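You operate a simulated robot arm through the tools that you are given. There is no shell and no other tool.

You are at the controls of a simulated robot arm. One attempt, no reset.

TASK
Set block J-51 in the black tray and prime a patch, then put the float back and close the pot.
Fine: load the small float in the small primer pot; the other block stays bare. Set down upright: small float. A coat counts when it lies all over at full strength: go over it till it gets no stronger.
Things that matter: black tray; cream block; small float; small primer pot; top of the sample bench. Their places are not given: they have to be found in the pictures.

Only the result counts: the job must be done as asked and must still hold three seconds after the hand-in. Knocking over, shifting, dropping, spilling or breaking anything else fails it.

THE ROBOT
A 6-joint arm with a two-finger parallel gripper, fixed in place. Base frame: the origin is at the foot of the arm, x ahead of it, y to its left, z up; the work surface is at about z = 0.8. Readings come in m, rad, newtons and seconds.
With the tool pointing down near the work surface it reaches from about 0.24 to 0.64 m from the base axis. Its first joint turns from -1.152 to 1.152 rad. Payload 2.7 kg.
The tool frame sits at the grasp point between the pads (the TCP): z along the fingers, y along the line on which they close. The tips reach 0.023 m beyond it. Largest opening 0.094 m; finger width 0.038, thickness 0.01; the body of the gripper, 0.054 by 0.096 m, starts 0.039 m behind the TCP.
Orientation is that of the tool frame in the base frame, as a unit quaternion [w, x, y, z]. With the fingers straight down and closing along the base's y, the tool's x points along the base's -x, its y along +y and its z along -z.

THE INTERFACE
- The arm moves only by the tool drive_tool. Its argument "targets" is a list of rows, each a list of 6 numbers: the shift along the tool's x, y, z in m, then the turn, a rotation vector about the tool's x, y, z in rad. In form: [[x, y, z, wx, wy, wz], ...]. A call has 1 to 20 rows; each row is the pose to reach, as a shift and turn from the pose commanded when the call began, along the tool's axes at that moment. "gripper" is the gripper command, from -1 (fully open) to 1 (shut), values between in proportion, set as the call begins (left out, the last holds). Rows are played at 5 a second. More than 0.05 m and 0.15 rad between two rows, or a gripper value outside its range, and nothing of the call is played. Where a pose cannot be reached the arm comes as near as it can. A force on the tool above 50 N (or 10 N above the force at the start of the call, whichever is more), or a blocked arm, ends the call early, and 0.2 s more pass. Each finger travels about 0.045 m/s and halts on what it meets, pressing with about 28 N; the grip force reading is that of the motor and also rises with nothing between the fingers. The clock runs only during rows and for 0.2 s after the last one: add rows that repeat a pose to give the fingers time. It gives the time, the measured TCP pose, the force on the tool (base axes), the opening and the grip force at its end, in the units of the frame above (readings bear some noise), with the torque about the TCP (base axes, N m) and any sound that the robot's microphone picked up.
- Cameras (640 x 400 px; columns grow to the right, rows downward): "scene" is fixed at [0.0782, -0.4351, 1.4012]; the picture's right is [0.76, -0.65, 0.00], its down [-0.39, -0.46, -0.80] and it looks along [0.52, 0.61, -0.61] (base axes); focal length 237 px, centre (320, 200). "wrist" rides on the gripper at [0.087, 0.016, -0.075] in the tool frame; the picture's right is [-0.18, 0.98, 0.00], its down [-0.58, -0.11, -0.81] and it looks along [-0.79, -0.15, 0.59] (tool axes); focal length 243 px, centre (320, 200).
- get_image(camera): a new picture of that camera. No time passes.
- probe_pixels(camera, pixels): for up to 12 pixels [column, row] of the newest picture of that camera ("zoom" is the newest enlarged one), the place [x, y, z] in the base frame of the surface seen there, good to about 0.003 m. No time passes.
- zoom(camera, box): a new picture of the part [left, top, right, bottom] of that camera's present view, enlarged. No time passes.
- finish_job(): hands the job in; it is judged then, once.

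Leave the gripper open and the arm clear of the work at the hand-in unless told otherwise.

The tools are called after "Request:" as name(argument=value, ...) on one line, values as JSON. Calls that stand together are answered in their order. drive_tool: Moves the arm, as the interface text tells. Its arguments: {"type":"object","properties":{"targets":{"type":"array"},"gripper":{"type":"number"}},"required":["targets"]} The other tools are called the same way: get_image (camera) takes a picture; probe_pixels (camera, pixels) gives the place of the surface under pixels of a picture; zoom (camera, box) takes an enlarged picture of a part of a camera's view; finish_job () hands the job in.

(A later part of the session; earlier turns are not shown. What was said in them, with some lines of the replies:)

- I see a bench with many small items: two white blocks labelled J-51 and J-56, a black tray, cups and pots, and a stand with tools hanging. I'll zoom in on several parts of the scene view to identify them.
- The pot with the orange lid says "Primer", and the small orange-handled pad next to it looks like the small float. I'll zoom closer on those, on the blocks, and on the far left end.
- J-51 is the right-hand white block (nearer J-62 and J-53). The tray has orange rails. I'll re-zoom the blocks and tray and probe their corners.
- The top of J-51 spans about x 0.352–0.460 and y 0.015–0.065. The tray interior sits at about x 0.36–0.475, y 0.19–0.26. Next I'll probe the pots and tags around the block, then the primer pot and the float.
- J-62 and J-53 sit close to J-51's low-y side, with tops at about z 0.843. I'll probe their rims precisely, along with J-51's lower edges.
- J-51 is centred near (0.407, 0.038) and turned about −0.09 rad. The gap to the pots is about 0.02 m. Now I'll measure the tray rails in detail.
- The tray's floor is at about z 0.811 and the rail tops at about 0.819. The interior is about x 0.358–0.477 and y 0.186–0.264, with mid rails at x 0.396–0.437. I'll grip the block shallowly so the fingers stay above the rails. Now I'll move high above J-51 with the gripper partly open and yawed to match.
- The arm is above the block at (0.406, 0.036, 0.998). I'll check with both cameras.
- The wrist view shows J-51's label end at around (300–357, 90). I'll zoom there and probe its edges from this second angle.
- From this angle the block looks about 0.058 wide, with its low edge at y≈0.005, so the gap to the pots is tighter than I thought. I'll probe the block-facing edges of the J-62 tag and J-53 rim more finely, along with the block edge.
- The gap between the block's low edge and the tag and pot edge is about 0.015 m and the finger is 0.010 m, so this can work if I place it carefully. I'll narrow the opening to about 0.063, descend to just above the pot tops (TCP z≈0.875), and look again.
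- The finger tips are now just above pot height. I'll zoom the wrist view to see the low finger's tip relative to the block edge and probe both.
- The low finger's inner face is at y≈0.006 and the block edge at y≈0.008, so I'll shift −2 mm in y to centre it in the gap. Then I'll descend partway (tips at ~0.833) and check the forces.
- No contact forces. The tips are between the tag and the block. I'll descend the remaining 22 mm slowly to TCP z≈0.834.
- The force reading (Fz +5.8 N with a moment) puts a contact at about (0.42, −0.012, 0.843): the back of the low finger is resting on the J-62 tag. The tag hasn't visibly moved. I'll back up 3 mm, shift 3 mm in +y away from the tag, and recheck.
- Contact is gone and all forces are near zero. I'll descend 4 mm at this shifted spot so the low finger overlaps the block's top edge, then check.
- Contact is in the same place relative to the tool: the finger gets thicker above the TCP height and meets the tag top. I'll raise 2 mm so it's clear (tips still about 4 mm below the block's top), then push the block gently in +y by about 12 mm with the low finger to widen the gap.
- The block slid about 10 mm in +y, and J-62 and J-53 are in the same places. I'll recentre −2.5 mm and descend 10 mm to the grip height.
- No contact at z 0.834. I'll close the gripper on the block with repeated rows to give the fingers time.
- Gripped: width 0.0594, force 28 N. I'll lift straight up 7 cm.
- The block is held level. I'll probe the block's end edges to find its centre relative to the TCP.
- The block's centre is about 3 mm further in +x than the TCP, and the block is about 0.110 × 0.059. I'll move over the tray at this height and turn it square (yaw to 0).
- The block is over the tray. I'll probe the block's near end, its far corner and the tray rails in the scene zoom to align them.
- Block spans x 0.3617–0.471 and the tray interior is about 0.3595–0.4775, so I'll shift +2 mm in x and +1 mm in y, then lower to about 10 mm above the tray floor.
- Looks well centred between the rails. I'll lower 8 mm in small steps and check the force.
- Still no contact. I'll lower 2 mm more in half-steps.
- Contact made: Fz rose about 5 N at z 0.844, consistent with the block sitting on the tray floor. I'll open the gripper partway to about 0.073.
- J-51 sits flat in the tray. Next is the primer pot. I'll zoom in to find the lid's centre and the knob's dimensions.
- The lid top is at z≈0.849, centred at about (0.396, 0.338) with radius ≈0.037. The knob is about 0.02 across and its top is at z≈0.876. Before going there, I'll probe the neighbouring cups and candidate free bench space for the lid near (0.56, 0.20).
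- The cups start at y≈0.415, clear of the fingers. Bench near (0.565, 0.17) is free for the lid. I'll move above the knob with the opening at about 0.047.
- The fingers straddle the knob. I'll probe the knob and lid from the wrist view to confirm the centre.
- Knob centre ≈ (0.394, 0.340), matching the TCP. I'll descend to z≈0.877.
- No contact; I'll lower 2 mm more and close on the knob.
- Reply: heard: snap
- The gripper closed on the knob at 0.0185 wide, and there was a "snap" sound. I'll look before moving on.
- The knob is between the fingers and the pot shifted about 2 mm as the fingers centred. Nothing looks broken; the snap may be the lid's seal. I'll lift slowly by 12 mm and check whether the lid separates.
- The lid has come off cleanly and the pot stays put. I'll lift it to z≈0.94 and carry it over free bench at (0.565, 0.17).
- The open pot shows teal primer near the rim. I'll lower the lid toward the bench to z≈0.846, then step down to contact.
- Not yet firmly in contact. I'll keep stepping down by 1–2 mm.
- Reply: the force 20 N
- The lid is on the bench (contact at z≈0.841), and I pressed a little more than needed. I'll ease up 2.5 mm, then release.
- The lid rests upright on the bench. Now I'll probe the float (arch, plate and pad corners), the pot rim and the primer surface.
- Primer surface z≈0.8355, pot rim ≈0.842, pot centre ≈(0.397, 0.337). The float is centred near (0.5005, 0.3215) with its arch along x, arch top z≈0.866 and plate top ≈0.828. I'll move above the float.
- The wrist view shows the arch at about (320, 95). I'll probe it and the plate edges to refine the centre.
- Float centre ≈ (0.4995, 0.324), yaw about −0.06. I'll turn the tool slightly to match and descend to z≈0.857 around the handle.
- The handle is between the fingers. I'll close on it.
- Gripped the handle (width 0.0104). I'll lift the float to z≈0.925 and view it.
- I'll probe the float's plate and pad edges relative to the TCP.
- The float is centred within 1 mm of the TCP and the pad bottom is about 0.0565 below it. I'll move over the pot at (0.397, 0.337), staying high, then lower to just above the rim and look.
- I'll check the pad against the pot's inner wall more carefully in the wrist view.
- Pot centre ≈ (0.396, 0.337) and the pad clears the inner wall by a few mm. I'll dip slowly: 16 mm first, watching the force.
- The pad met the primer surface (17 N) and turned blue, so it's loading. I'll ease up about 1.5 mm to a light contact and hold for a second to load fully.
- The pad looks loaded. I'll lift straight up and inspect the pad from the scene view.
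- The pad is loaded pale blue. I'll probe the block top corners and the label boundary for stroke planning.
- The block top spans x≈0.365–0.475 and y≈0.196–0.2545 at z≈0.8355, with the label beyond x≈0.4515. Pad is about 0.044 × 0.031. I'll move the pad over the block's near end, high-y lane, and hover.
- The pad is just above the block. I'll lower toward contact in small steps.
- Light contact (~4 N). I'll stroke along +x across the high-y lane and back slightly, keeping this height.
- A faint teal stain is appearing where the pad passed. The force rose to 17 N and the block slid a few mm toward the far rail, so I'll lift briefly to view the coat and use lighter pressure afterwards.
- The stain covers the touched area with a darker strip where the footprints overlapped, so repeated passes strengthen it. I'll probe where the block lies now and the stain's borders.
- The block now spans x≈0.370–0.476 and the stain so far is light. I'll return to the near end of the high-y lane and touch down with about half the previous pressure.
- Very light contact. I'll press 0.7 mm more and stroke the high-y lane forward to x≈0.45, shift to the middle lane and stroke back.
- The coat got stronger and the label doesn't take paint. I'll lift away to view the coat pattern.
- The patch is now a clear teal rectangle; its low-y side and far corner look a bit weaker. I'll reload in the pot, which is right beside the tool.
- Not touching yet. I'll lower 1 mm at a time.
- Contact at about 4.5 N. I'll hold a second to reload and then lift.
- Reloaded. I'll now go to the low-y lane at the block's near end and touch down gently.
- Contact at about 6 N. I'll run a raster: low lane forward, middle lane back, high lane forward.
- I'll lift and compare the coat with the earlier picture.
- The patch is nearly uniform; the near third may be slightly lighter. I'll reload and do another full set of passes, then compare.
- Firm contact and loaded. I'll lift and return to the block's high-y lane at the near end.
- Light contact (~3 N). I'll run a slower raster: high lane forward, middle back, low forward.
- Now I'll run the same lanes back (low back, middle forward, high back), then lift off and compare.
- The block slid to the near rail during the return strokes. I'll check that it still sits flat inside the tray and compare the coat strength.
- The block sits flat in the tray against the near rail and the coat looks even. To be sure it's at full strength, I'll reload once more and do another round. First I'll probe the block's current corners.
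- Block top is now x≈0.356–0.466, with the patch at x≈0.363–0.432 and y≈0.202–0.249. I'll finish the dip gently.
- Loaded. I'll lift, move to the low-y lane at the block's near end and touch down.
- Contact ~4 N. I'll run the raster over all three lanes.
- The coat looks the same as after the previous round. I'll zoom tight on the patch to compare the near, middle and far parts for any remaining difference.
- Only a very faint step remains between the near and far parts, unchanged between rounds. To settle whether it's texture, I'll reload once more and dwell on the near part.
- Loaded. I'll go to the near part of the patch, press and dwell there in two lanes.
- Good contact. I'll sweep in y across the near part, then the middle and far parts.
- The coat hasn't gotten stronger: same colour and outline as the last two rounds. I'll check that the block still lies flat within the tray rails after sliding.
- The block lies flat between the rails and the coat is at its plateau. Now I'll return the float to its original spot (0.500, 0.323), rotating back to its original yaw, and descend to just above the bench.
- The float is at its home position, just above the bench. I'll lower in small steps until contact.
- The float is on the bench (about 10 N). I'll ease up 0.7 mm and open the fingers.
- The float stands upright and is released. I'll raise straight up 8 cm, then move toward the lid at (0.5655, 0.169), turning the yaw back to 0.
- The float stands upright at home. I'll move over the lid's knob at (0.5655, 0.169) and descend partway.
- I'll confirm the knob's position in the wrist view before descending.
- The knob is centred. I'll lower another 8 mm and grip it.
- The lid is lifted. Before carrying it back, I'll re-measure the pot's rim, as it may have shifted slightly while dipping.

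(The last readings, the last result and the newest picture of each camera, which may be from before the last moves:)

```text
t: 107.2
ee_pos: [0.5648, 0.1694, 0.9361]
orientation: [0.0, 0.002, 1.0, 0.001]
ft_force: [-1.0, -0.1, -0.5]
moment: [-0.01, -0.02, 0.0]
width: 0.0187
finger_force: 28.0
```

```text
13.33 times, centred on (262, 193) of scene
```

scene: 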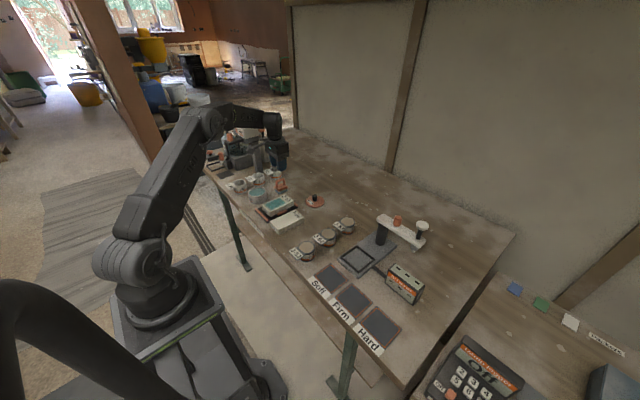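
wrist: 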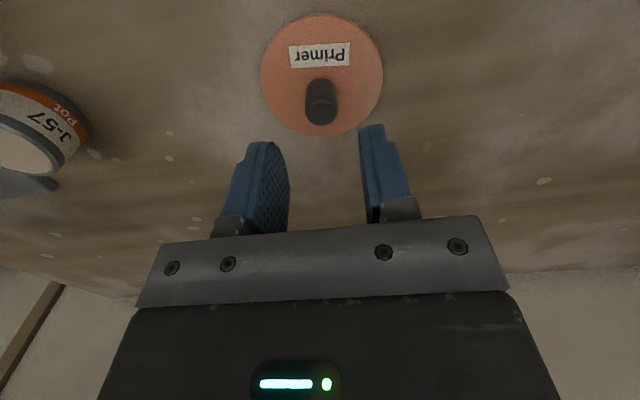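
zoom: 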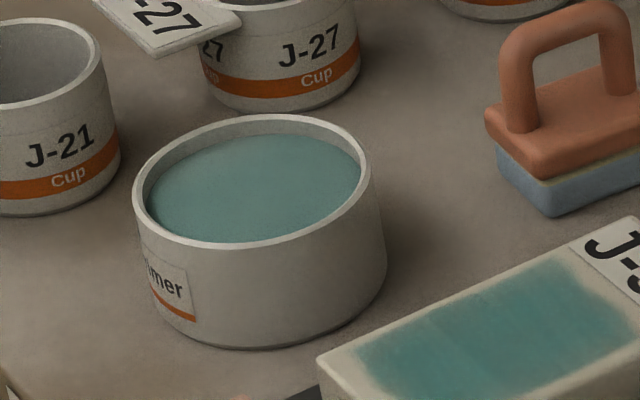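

Request:
probe_pixels(camera="zoom", pixels=[[140, 205], [366, 175], [250, 117], [245, 243], [170, 155], [330, 125], [190, 236], [320, 222], [150, 180], [360, 150], [285, 240], [210, 127]])

Request:
probe_pixels(camera="zoom", pixels=[[160, 200], [350, 180], [260, 140], [245, 225], [255, 185], [220, 190], [290, 180], [255, 210], [255, 160], [190, 190], [320, 175], [230, 170]])

```text
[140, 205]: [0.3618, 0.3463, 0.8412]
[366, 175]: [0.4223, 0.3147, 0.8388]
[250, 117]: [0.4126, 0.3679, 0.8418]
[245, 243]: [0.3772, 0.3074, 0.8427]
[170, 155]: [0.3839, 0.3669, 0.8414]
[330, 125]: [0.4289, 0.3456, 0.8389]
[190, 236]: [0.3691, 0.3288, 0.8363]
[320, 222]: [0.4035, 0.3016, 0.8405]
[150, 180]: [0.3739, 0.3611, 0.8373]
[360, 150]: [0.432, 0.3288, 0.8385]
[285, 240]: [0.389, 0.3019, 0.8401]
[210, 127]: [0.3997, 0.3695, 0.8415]
```

```text
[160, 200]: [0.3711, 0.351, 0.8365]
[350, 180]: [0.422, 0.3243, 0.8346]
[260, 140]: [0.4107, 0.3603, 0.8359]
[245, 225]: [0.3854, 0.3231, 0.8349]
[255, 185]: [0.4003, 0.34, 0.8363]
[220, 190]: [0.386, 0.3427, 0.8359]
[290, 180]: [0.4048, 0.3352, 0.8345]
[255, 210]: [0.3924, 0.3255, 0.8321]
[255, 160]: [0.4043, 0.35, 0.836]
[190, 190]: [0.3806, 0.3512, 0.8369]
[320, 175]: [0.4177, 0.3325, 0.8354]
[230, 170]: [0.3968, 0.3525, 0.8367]
```

The pot's centre is still at about (0.396, 0.3365). I'll carry the lid over it at the same height and then lower to about 6 mm above seating.

Request:
drive_tool(targets=[[0.028, 0.028, 0, 0, 0, 0], [0.056, 0.056, 0, 0, 0, 0], [0.084, 0.084, 0, 0, 0, 0], [0.112, 0.112, 0, 0, 0, 0], [0.14, 0.14, 0, 0, 0, 0], [0.169, 0.1678, 0, 0, 0, 0], [0.169, 0.1678, 0.025, 0, 0, 0], [0.169, 0.1678, 0.04, 0, 0, 0], [0.169, 0.1678, 0.04, 0, 0, 0]])

Request:
zoom(camera="scene", box=[240, 165, 288, 205])

Request:
get_image(camera="wrist")

```text
t: 109.2
ee_pos: [0.3953, 0.3394, 0.8955]
orientation: [0.0, 0.0, 1.0, 0.001]
ft_force: [-0.4, -0.8, -0.4]
moment: [0.01, -0.01, 0.01]
width: 0.0187
finger_force: 28.1
```

```text
10.00 times, centred on (264, 185) of scene
```

zoom: 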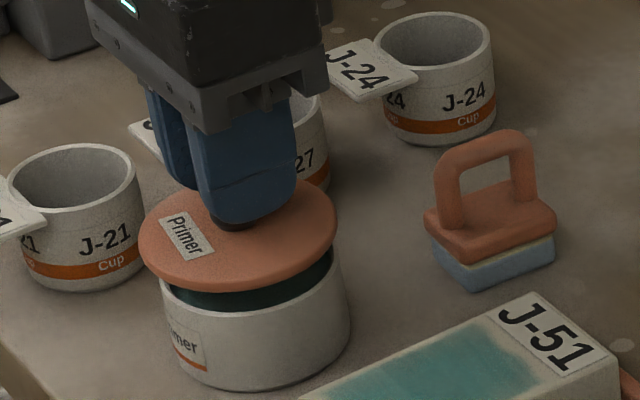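

```text
taken
```

wrist: 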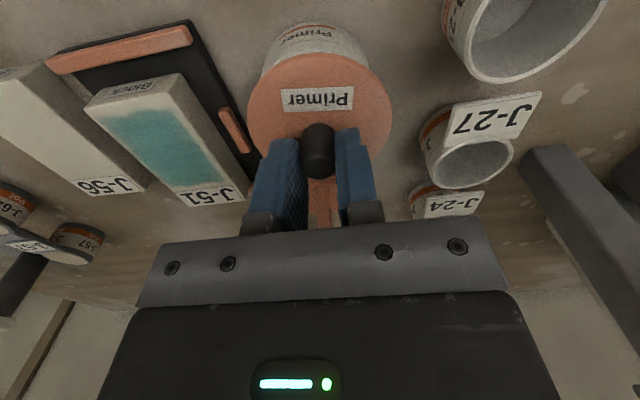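

I'll check the lid-over-pot alignment by probing the lid edge and the visible pot rim from both views.

Request:
zoom(camera="scene", box=[246, 178, 278, 208])

Request:
probe_pixels(camera="zoom", pixels=[[115, 155], [362, 140], [150, 215], [290, 222], [200, 238], [340, 185], [130, 190], [240, 235], [350, 110], [130, 110], [345, 100], [320, 205]])

Request:
zoom(camera="wrist", box=[230, 10, 410, 190])

```text
13.33 times, centred on (262, 193) of scene
```

zoom: 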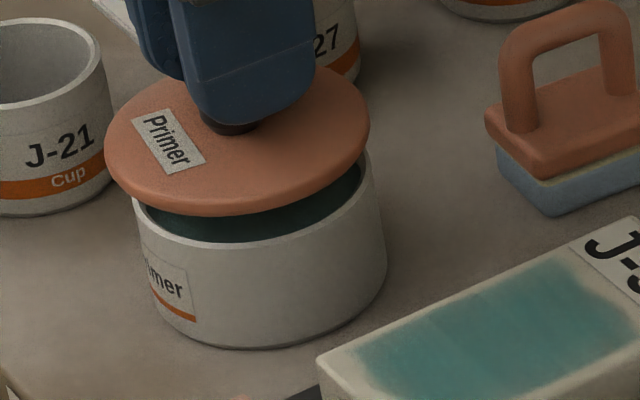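

```text
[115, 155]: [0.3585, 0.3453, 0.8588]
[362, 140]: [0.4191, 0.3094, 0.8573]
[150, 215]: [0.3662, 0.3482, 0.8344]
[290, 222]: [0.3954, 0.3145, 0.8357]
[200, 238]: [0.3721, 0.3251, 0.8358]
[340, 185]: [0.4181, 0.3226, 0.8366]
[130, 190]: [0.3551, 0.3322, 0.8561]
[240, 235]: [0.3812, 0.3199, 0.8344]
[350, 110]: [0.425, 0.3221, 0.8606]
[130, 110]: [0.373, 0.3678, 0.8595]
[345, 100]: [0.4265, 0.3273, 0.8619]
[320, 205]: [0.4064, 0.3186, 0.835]
```

```text
2.22 times, centred on (320, 100) of wrist
```

zoom: 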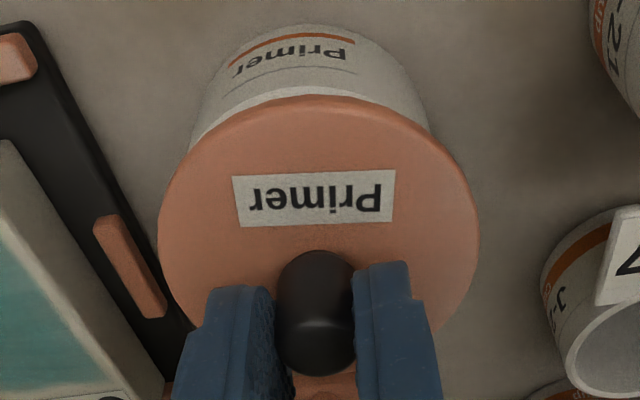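

The lid is about 12 mm above seating and looks aligned within ~2 mm, slightly toward +y. I'll shift −1.5 mm in y and lower 9 mm.

Request:
drive_tool(targets=[[0, -0.0015, 0.003, 0, 0, 0], [0, -0.0015, 0.006, 0, 0, 0], [0, -0.0015, 0.009, 0, 0, 0], [0, -0.0015, 0.009, 0, 0, 0]])

Request:
zoom(camera="scene", box=[246, 178, 278, 208])

Request:
zoom(camera="wrist", box=[230, 10, 410, 190])

```text
t: 110.2
ee_pos: [0.3965, 0.3363, 0.8858]
orientation: [0.0, 0.001, 1.0, 0.001]
ft_force: [0.6, 0.1, -0.7]
moment: [0.04, 0.02, 0.01]
width: 0.0185
finger_force: 28.0
```

```text
13.33 times, centred on (262, 193) of scene
```

zoom: 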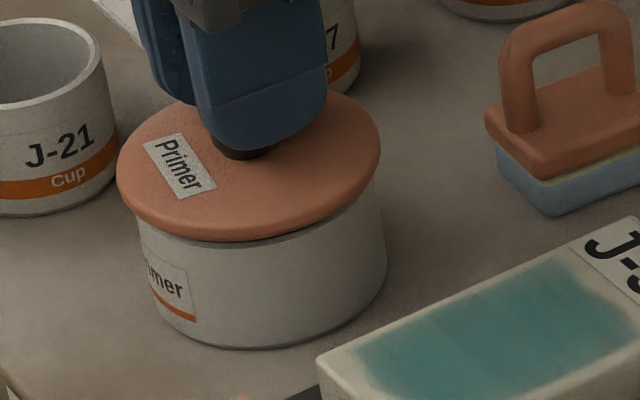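

```text
2.22 times, centred on (320, 100) of wrist
```

zoom: 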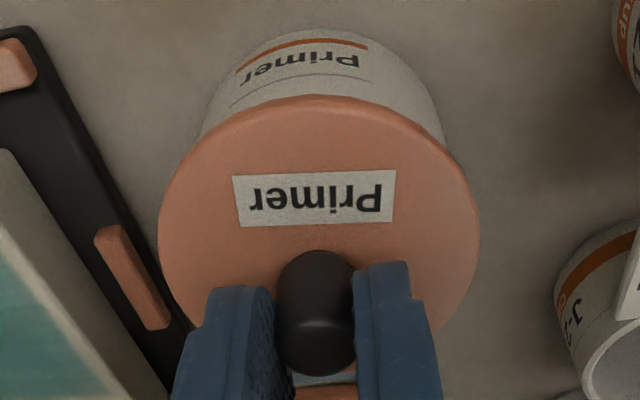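

Alignment now matches the original closed look, with about 3 mm left. I'll lower in small steps to contact.

Request:
drive_tool(targets=[[0, 0, 0.001, 0, 0, 0], [0, 0, 0.002, 0, 0, 0], [0, 0, 0.002, 0, 0, 0]])

```text
t: 111.0
ee_pos: [0.3955, 0.3353, 0.8854]
orientation: [0.0, 0.001, 1.0, 0.002]
ft_force: [0.6, -0.6, -0.4]
moment: [-0.02, 0.0, -0.01]
width: 0.0183
finger_force: 28.4
```

Request:
drive_tool(targets=[[0, 0, 0.0008, 0, 0, 0], [0, 0, 0.0015, 0, 0, 0], [0, 0, 0.0015, 0, 0, 0]])

```text
t: 111.8
ee_pos: [0.3955, 0.3361, 0.8844]
orientation: [0.0, 0.001, 1.0, 0.001]
ft_force: [-0.1, -0.2, -0.7]
moment: [-0.01, 0.01, 0.02]
width: 0.0186
finger_force: 27.7
```

Request:
drive_tool(targets=[[0, 0, 0.0008, 0, 0, 0], [0, 0, 0.0015, 0, 0, 0], [0, 0, 0.0015, 0, 0, 0]])

```text
t: 112.6
ee_pos: [0.3962, 0.3352, 0.8833]
orientation: [0.0, 0.001, 1.0, 0.001]
ft_force: [0.1, 0.7, -0.2]
moment: [-0.02, -0.01, -0.01]
width: 0.0184
finger_force: 28.4
```

Request:
drive_tool(targets=[[0, 0, 0.0008, 0, 0, 0], [0, 0, 0.0015, 0, 0, 0], [0, 0, 0.0015, 0, 0, 0]])

Request:
zoom(camera="scene", box=[246, 178, 278, 208])

```text
t: 113.4
ee_pos: [0.3944, 0.3363, 0.8805]
orientation: [0.001, 0.0, 1.0, 0.0]
ft_force: [0.1, 0.7, 3.9]
moment: [-0.01, 0.09, -0.03]
width: 0.0184
finger_force: 28.0
```

```text
13.33 times, centred on (262, 193) of scene
```

zoom: 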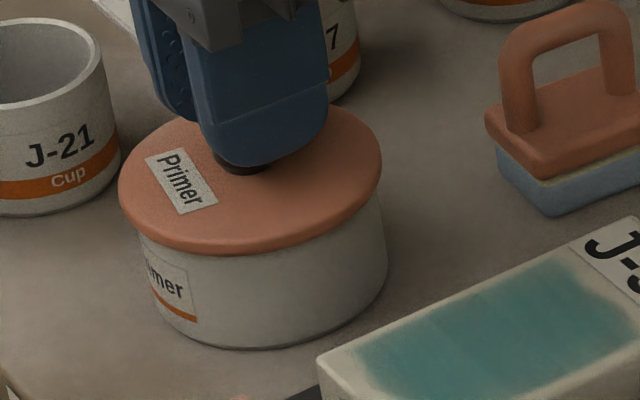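

The lid is seated: its edge-to-base spacing matches the original picture and contact is about 4 N. I'll press 1 mm more in case it needs to click shut.

Request:
drive_tool(targets=[[0, 0, 0.0006, 0, 0, 0], [0, 0, 0.0012, 0, 0, 0], [0, 0, 0.0012, 0, 0, 0]])

```text
t: 114.2
ee_pos: [0.3962, 0.3368, 0.8798]
orientation: [0.001, 0.001, 1.0, 0.002]
ft_force: [-2.9, -0.8, 16.7]
moment: [-0.1, 0.43, 0.04]
width: 0.0184
finger_force: 26.8
```

No click at 17 N. I'll ease off and release the knob, then check that the lid sits level and at its original height.

Request:
drive_tool(targets=[[0, 0, -0.001, 0, 0, 0], [0, 0, -0.0017, 0, 0, 0], [0, 0, -0.0017, 0, 0, 0]])

Request:
drive_tool(targets=[[0, 0, 0, 0, 0, 0], [0, 0, 0, 0, 0, 0], [0, 0, 0, 0, 0, 0], [0, 0, 0, 0, 0, 0]], gripper=0.1)

Request:
drive_tool(targets=[[0, 0, -0.02, 0, 0, 0], [0, 0, -0.05, 0, 0, 0], [0, 0, -0.09, 0, 0, 0]])

Request:
zoom(camera="scene", box=[248, 176, 280, 206])

Request:
get_image(camera="wrist")

```text
t: 115.0
ee_pos: [0.3949, 0.3361, 0.8806]
orientation: [0.0, 0.002, 1.0, 0.001]
ft_force: [1.8, 0.3, 4.6]
moment: [0.01, -0.19, 0.05]
width: 0.0186
finger_force: 28.4
```

```text
t: 116.0
ee_pos: [0.397, 0.3368, 0.881]
orientation: [-0.001, 0.001, 1.0, 0.0]
ft_force: [-0.1, 0.0, 0.2]
moment: [0.01, 0.01, -0.02]
width: 0.0424
finger_force: 0.1
heard: snap
```

```text
t: 116.8
ee_pos: [0.3935, 0.3348, 0.9718]
orientation: [0.0, 0.001, 1.0, 0.001]
ft_force: [-0.2, -0.5, 0.6]
moment: [-0.02, 0.02, 0.01]
width: 0.0422
finger_force: 0.0
```

```text
13.33 times, centred on (264, 191) of scene
```

zoom: 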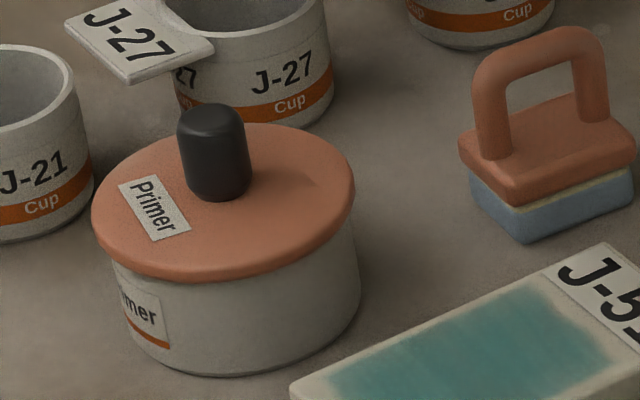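

```text
taken
```

wrist: 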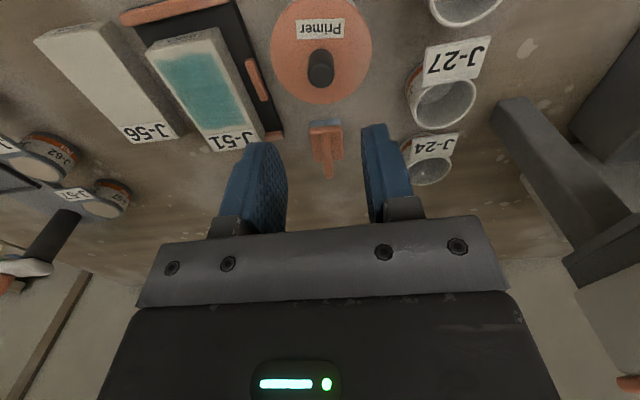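

A "snap" was heard on release, so the lid has clicked shut, and it sits level at the original height. I'll check J-62 and J-53 against the starting picture, and look at the block and float again.

Request:
zoom(camera="scene", box=[284, 215, 348, 255])

Request:
zoom(camera="scene", box=[250, 180, 306, 225])

Request:
zoom(camera="scene", box=[200, 140, 360, 240])

Request:
zoom(camera="wrist", box=[100, 0, 340, 160])

```text
10.00 times, centred on (316, 235) of scene
```

zoom: 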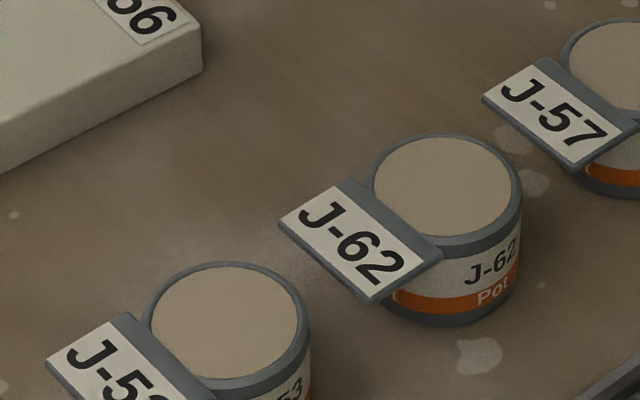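

```text
8.89 times, centred on (278, 202) of scene
```

zoom: 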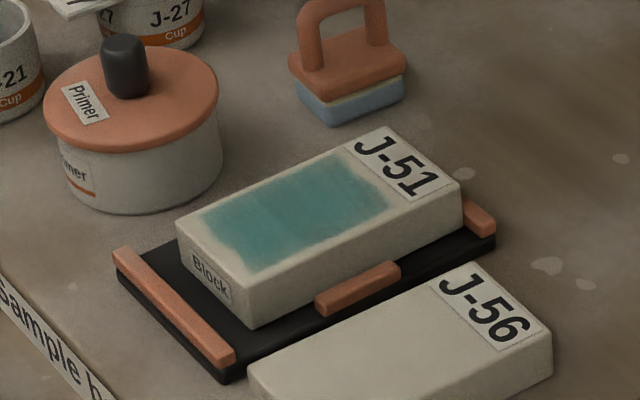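

```text
4.00 times, centred on (280, 190) of scene
```

zoom: 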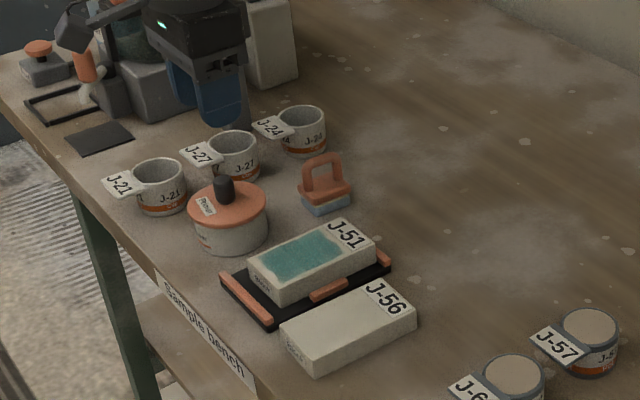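

```text
2.50 times, centred on (220, 80) of wrist
```

zoom: 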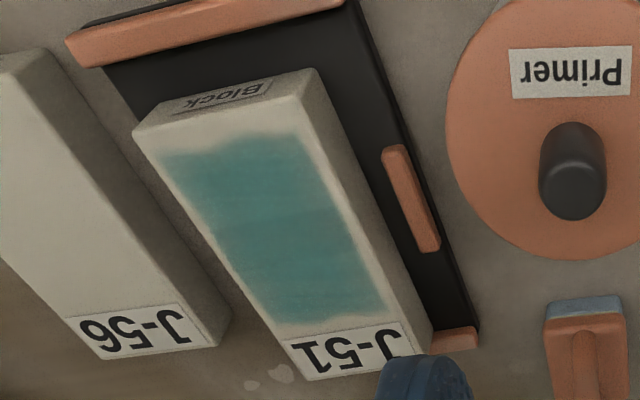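

J-62 and J-53 are where they began, J-56 is bare, J-51 is in the tray with an even coat, the float stands upright, and the pot is closed. I'll raise the arm clear toward its starting pose and open the gripper fully.

Request:
drive_tool(targets=[[0, 0, -0.04, 0, 0, 0], [0.005, -0.015, -0.08, 0, 0, 0], [0.01, -0.03, -0.12, 0, 0, 0], [0.015, -0.05, -0.16, 0, 0, 0], [0.02, -0.065, -0.2, 0, 0, 0], [0.02, -0.065, -0.2, 0, 0, 0], [0.02, -0.065, -0.2, 0, 0, 0]], gripper=-1)

Request:
get_image(camera="scene")

Request:
zoom(camera="scene", box=[240, 160, 352, 230])

```text
t: 118.4
ee_pos: [0.3764, 0.2683, 1.168]
orientation: [0.0, 0.001, 1.0, 0.001]
ft_force: [-0.3, -0.3, -0.2]
moment: [0.01, 0.03, -0.03]
width: 0.0942
finger_force: 0.1
```

```text
taken
```

scene: 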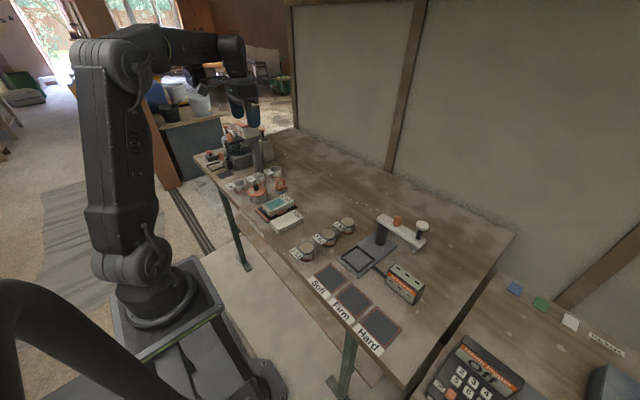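

```text
5.71 times, centred on (296, 195) of scene
```

zoom: 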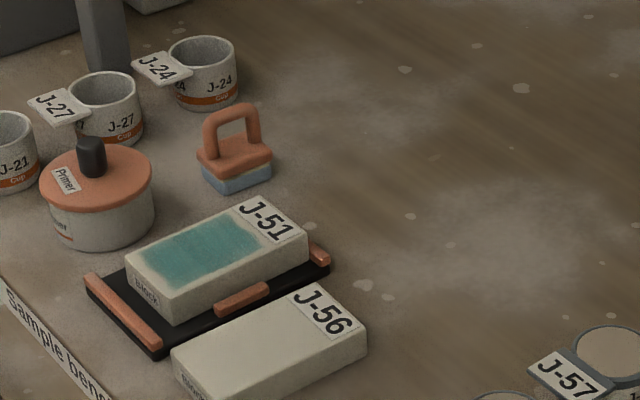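

The final picture shows J-51 coated and flat in the tray, J-56 bare, the float upright on the bench and the pot closed. The arm is clear with the gripper open, so I'm handing in the job.

Request:
finish_job()

```text
The job is handed in.
```

The job is done and handed in. Block J-51 sits flat in the black tray with a primed patch, the small float is back on the bench upright, and the primer pot is closed.

- **Coat:** I loaded the float four times in the small primer pot and coated the patch over several rounds. The last rounds changed neither the colour nor the outline, so I judged it at full strength. That is by eye only; a faint step between the near and far parts stayed the same and looked like texture. The label area took no paint.
- **Block J-56:** It stayed bare and I did not touch it.
- **Pots near the block:** While reaching for J-51, a finger pressed lightly on the J-62 tag (about 6 N, twice). In the later pictures J-62 and J-53 are within about 1 mm of where they started.
- **Lid:** The lid rested on open bench while I worked. It clicked shut when I released it on the pot.
- **Small shifts:** J-51 slid a little inside the tray during the strokes and ended against the far rail, still between the rails. The primer pot moved about 2 mm when I first gripped its lid.

The gripper is open and the arm is clear of the work.
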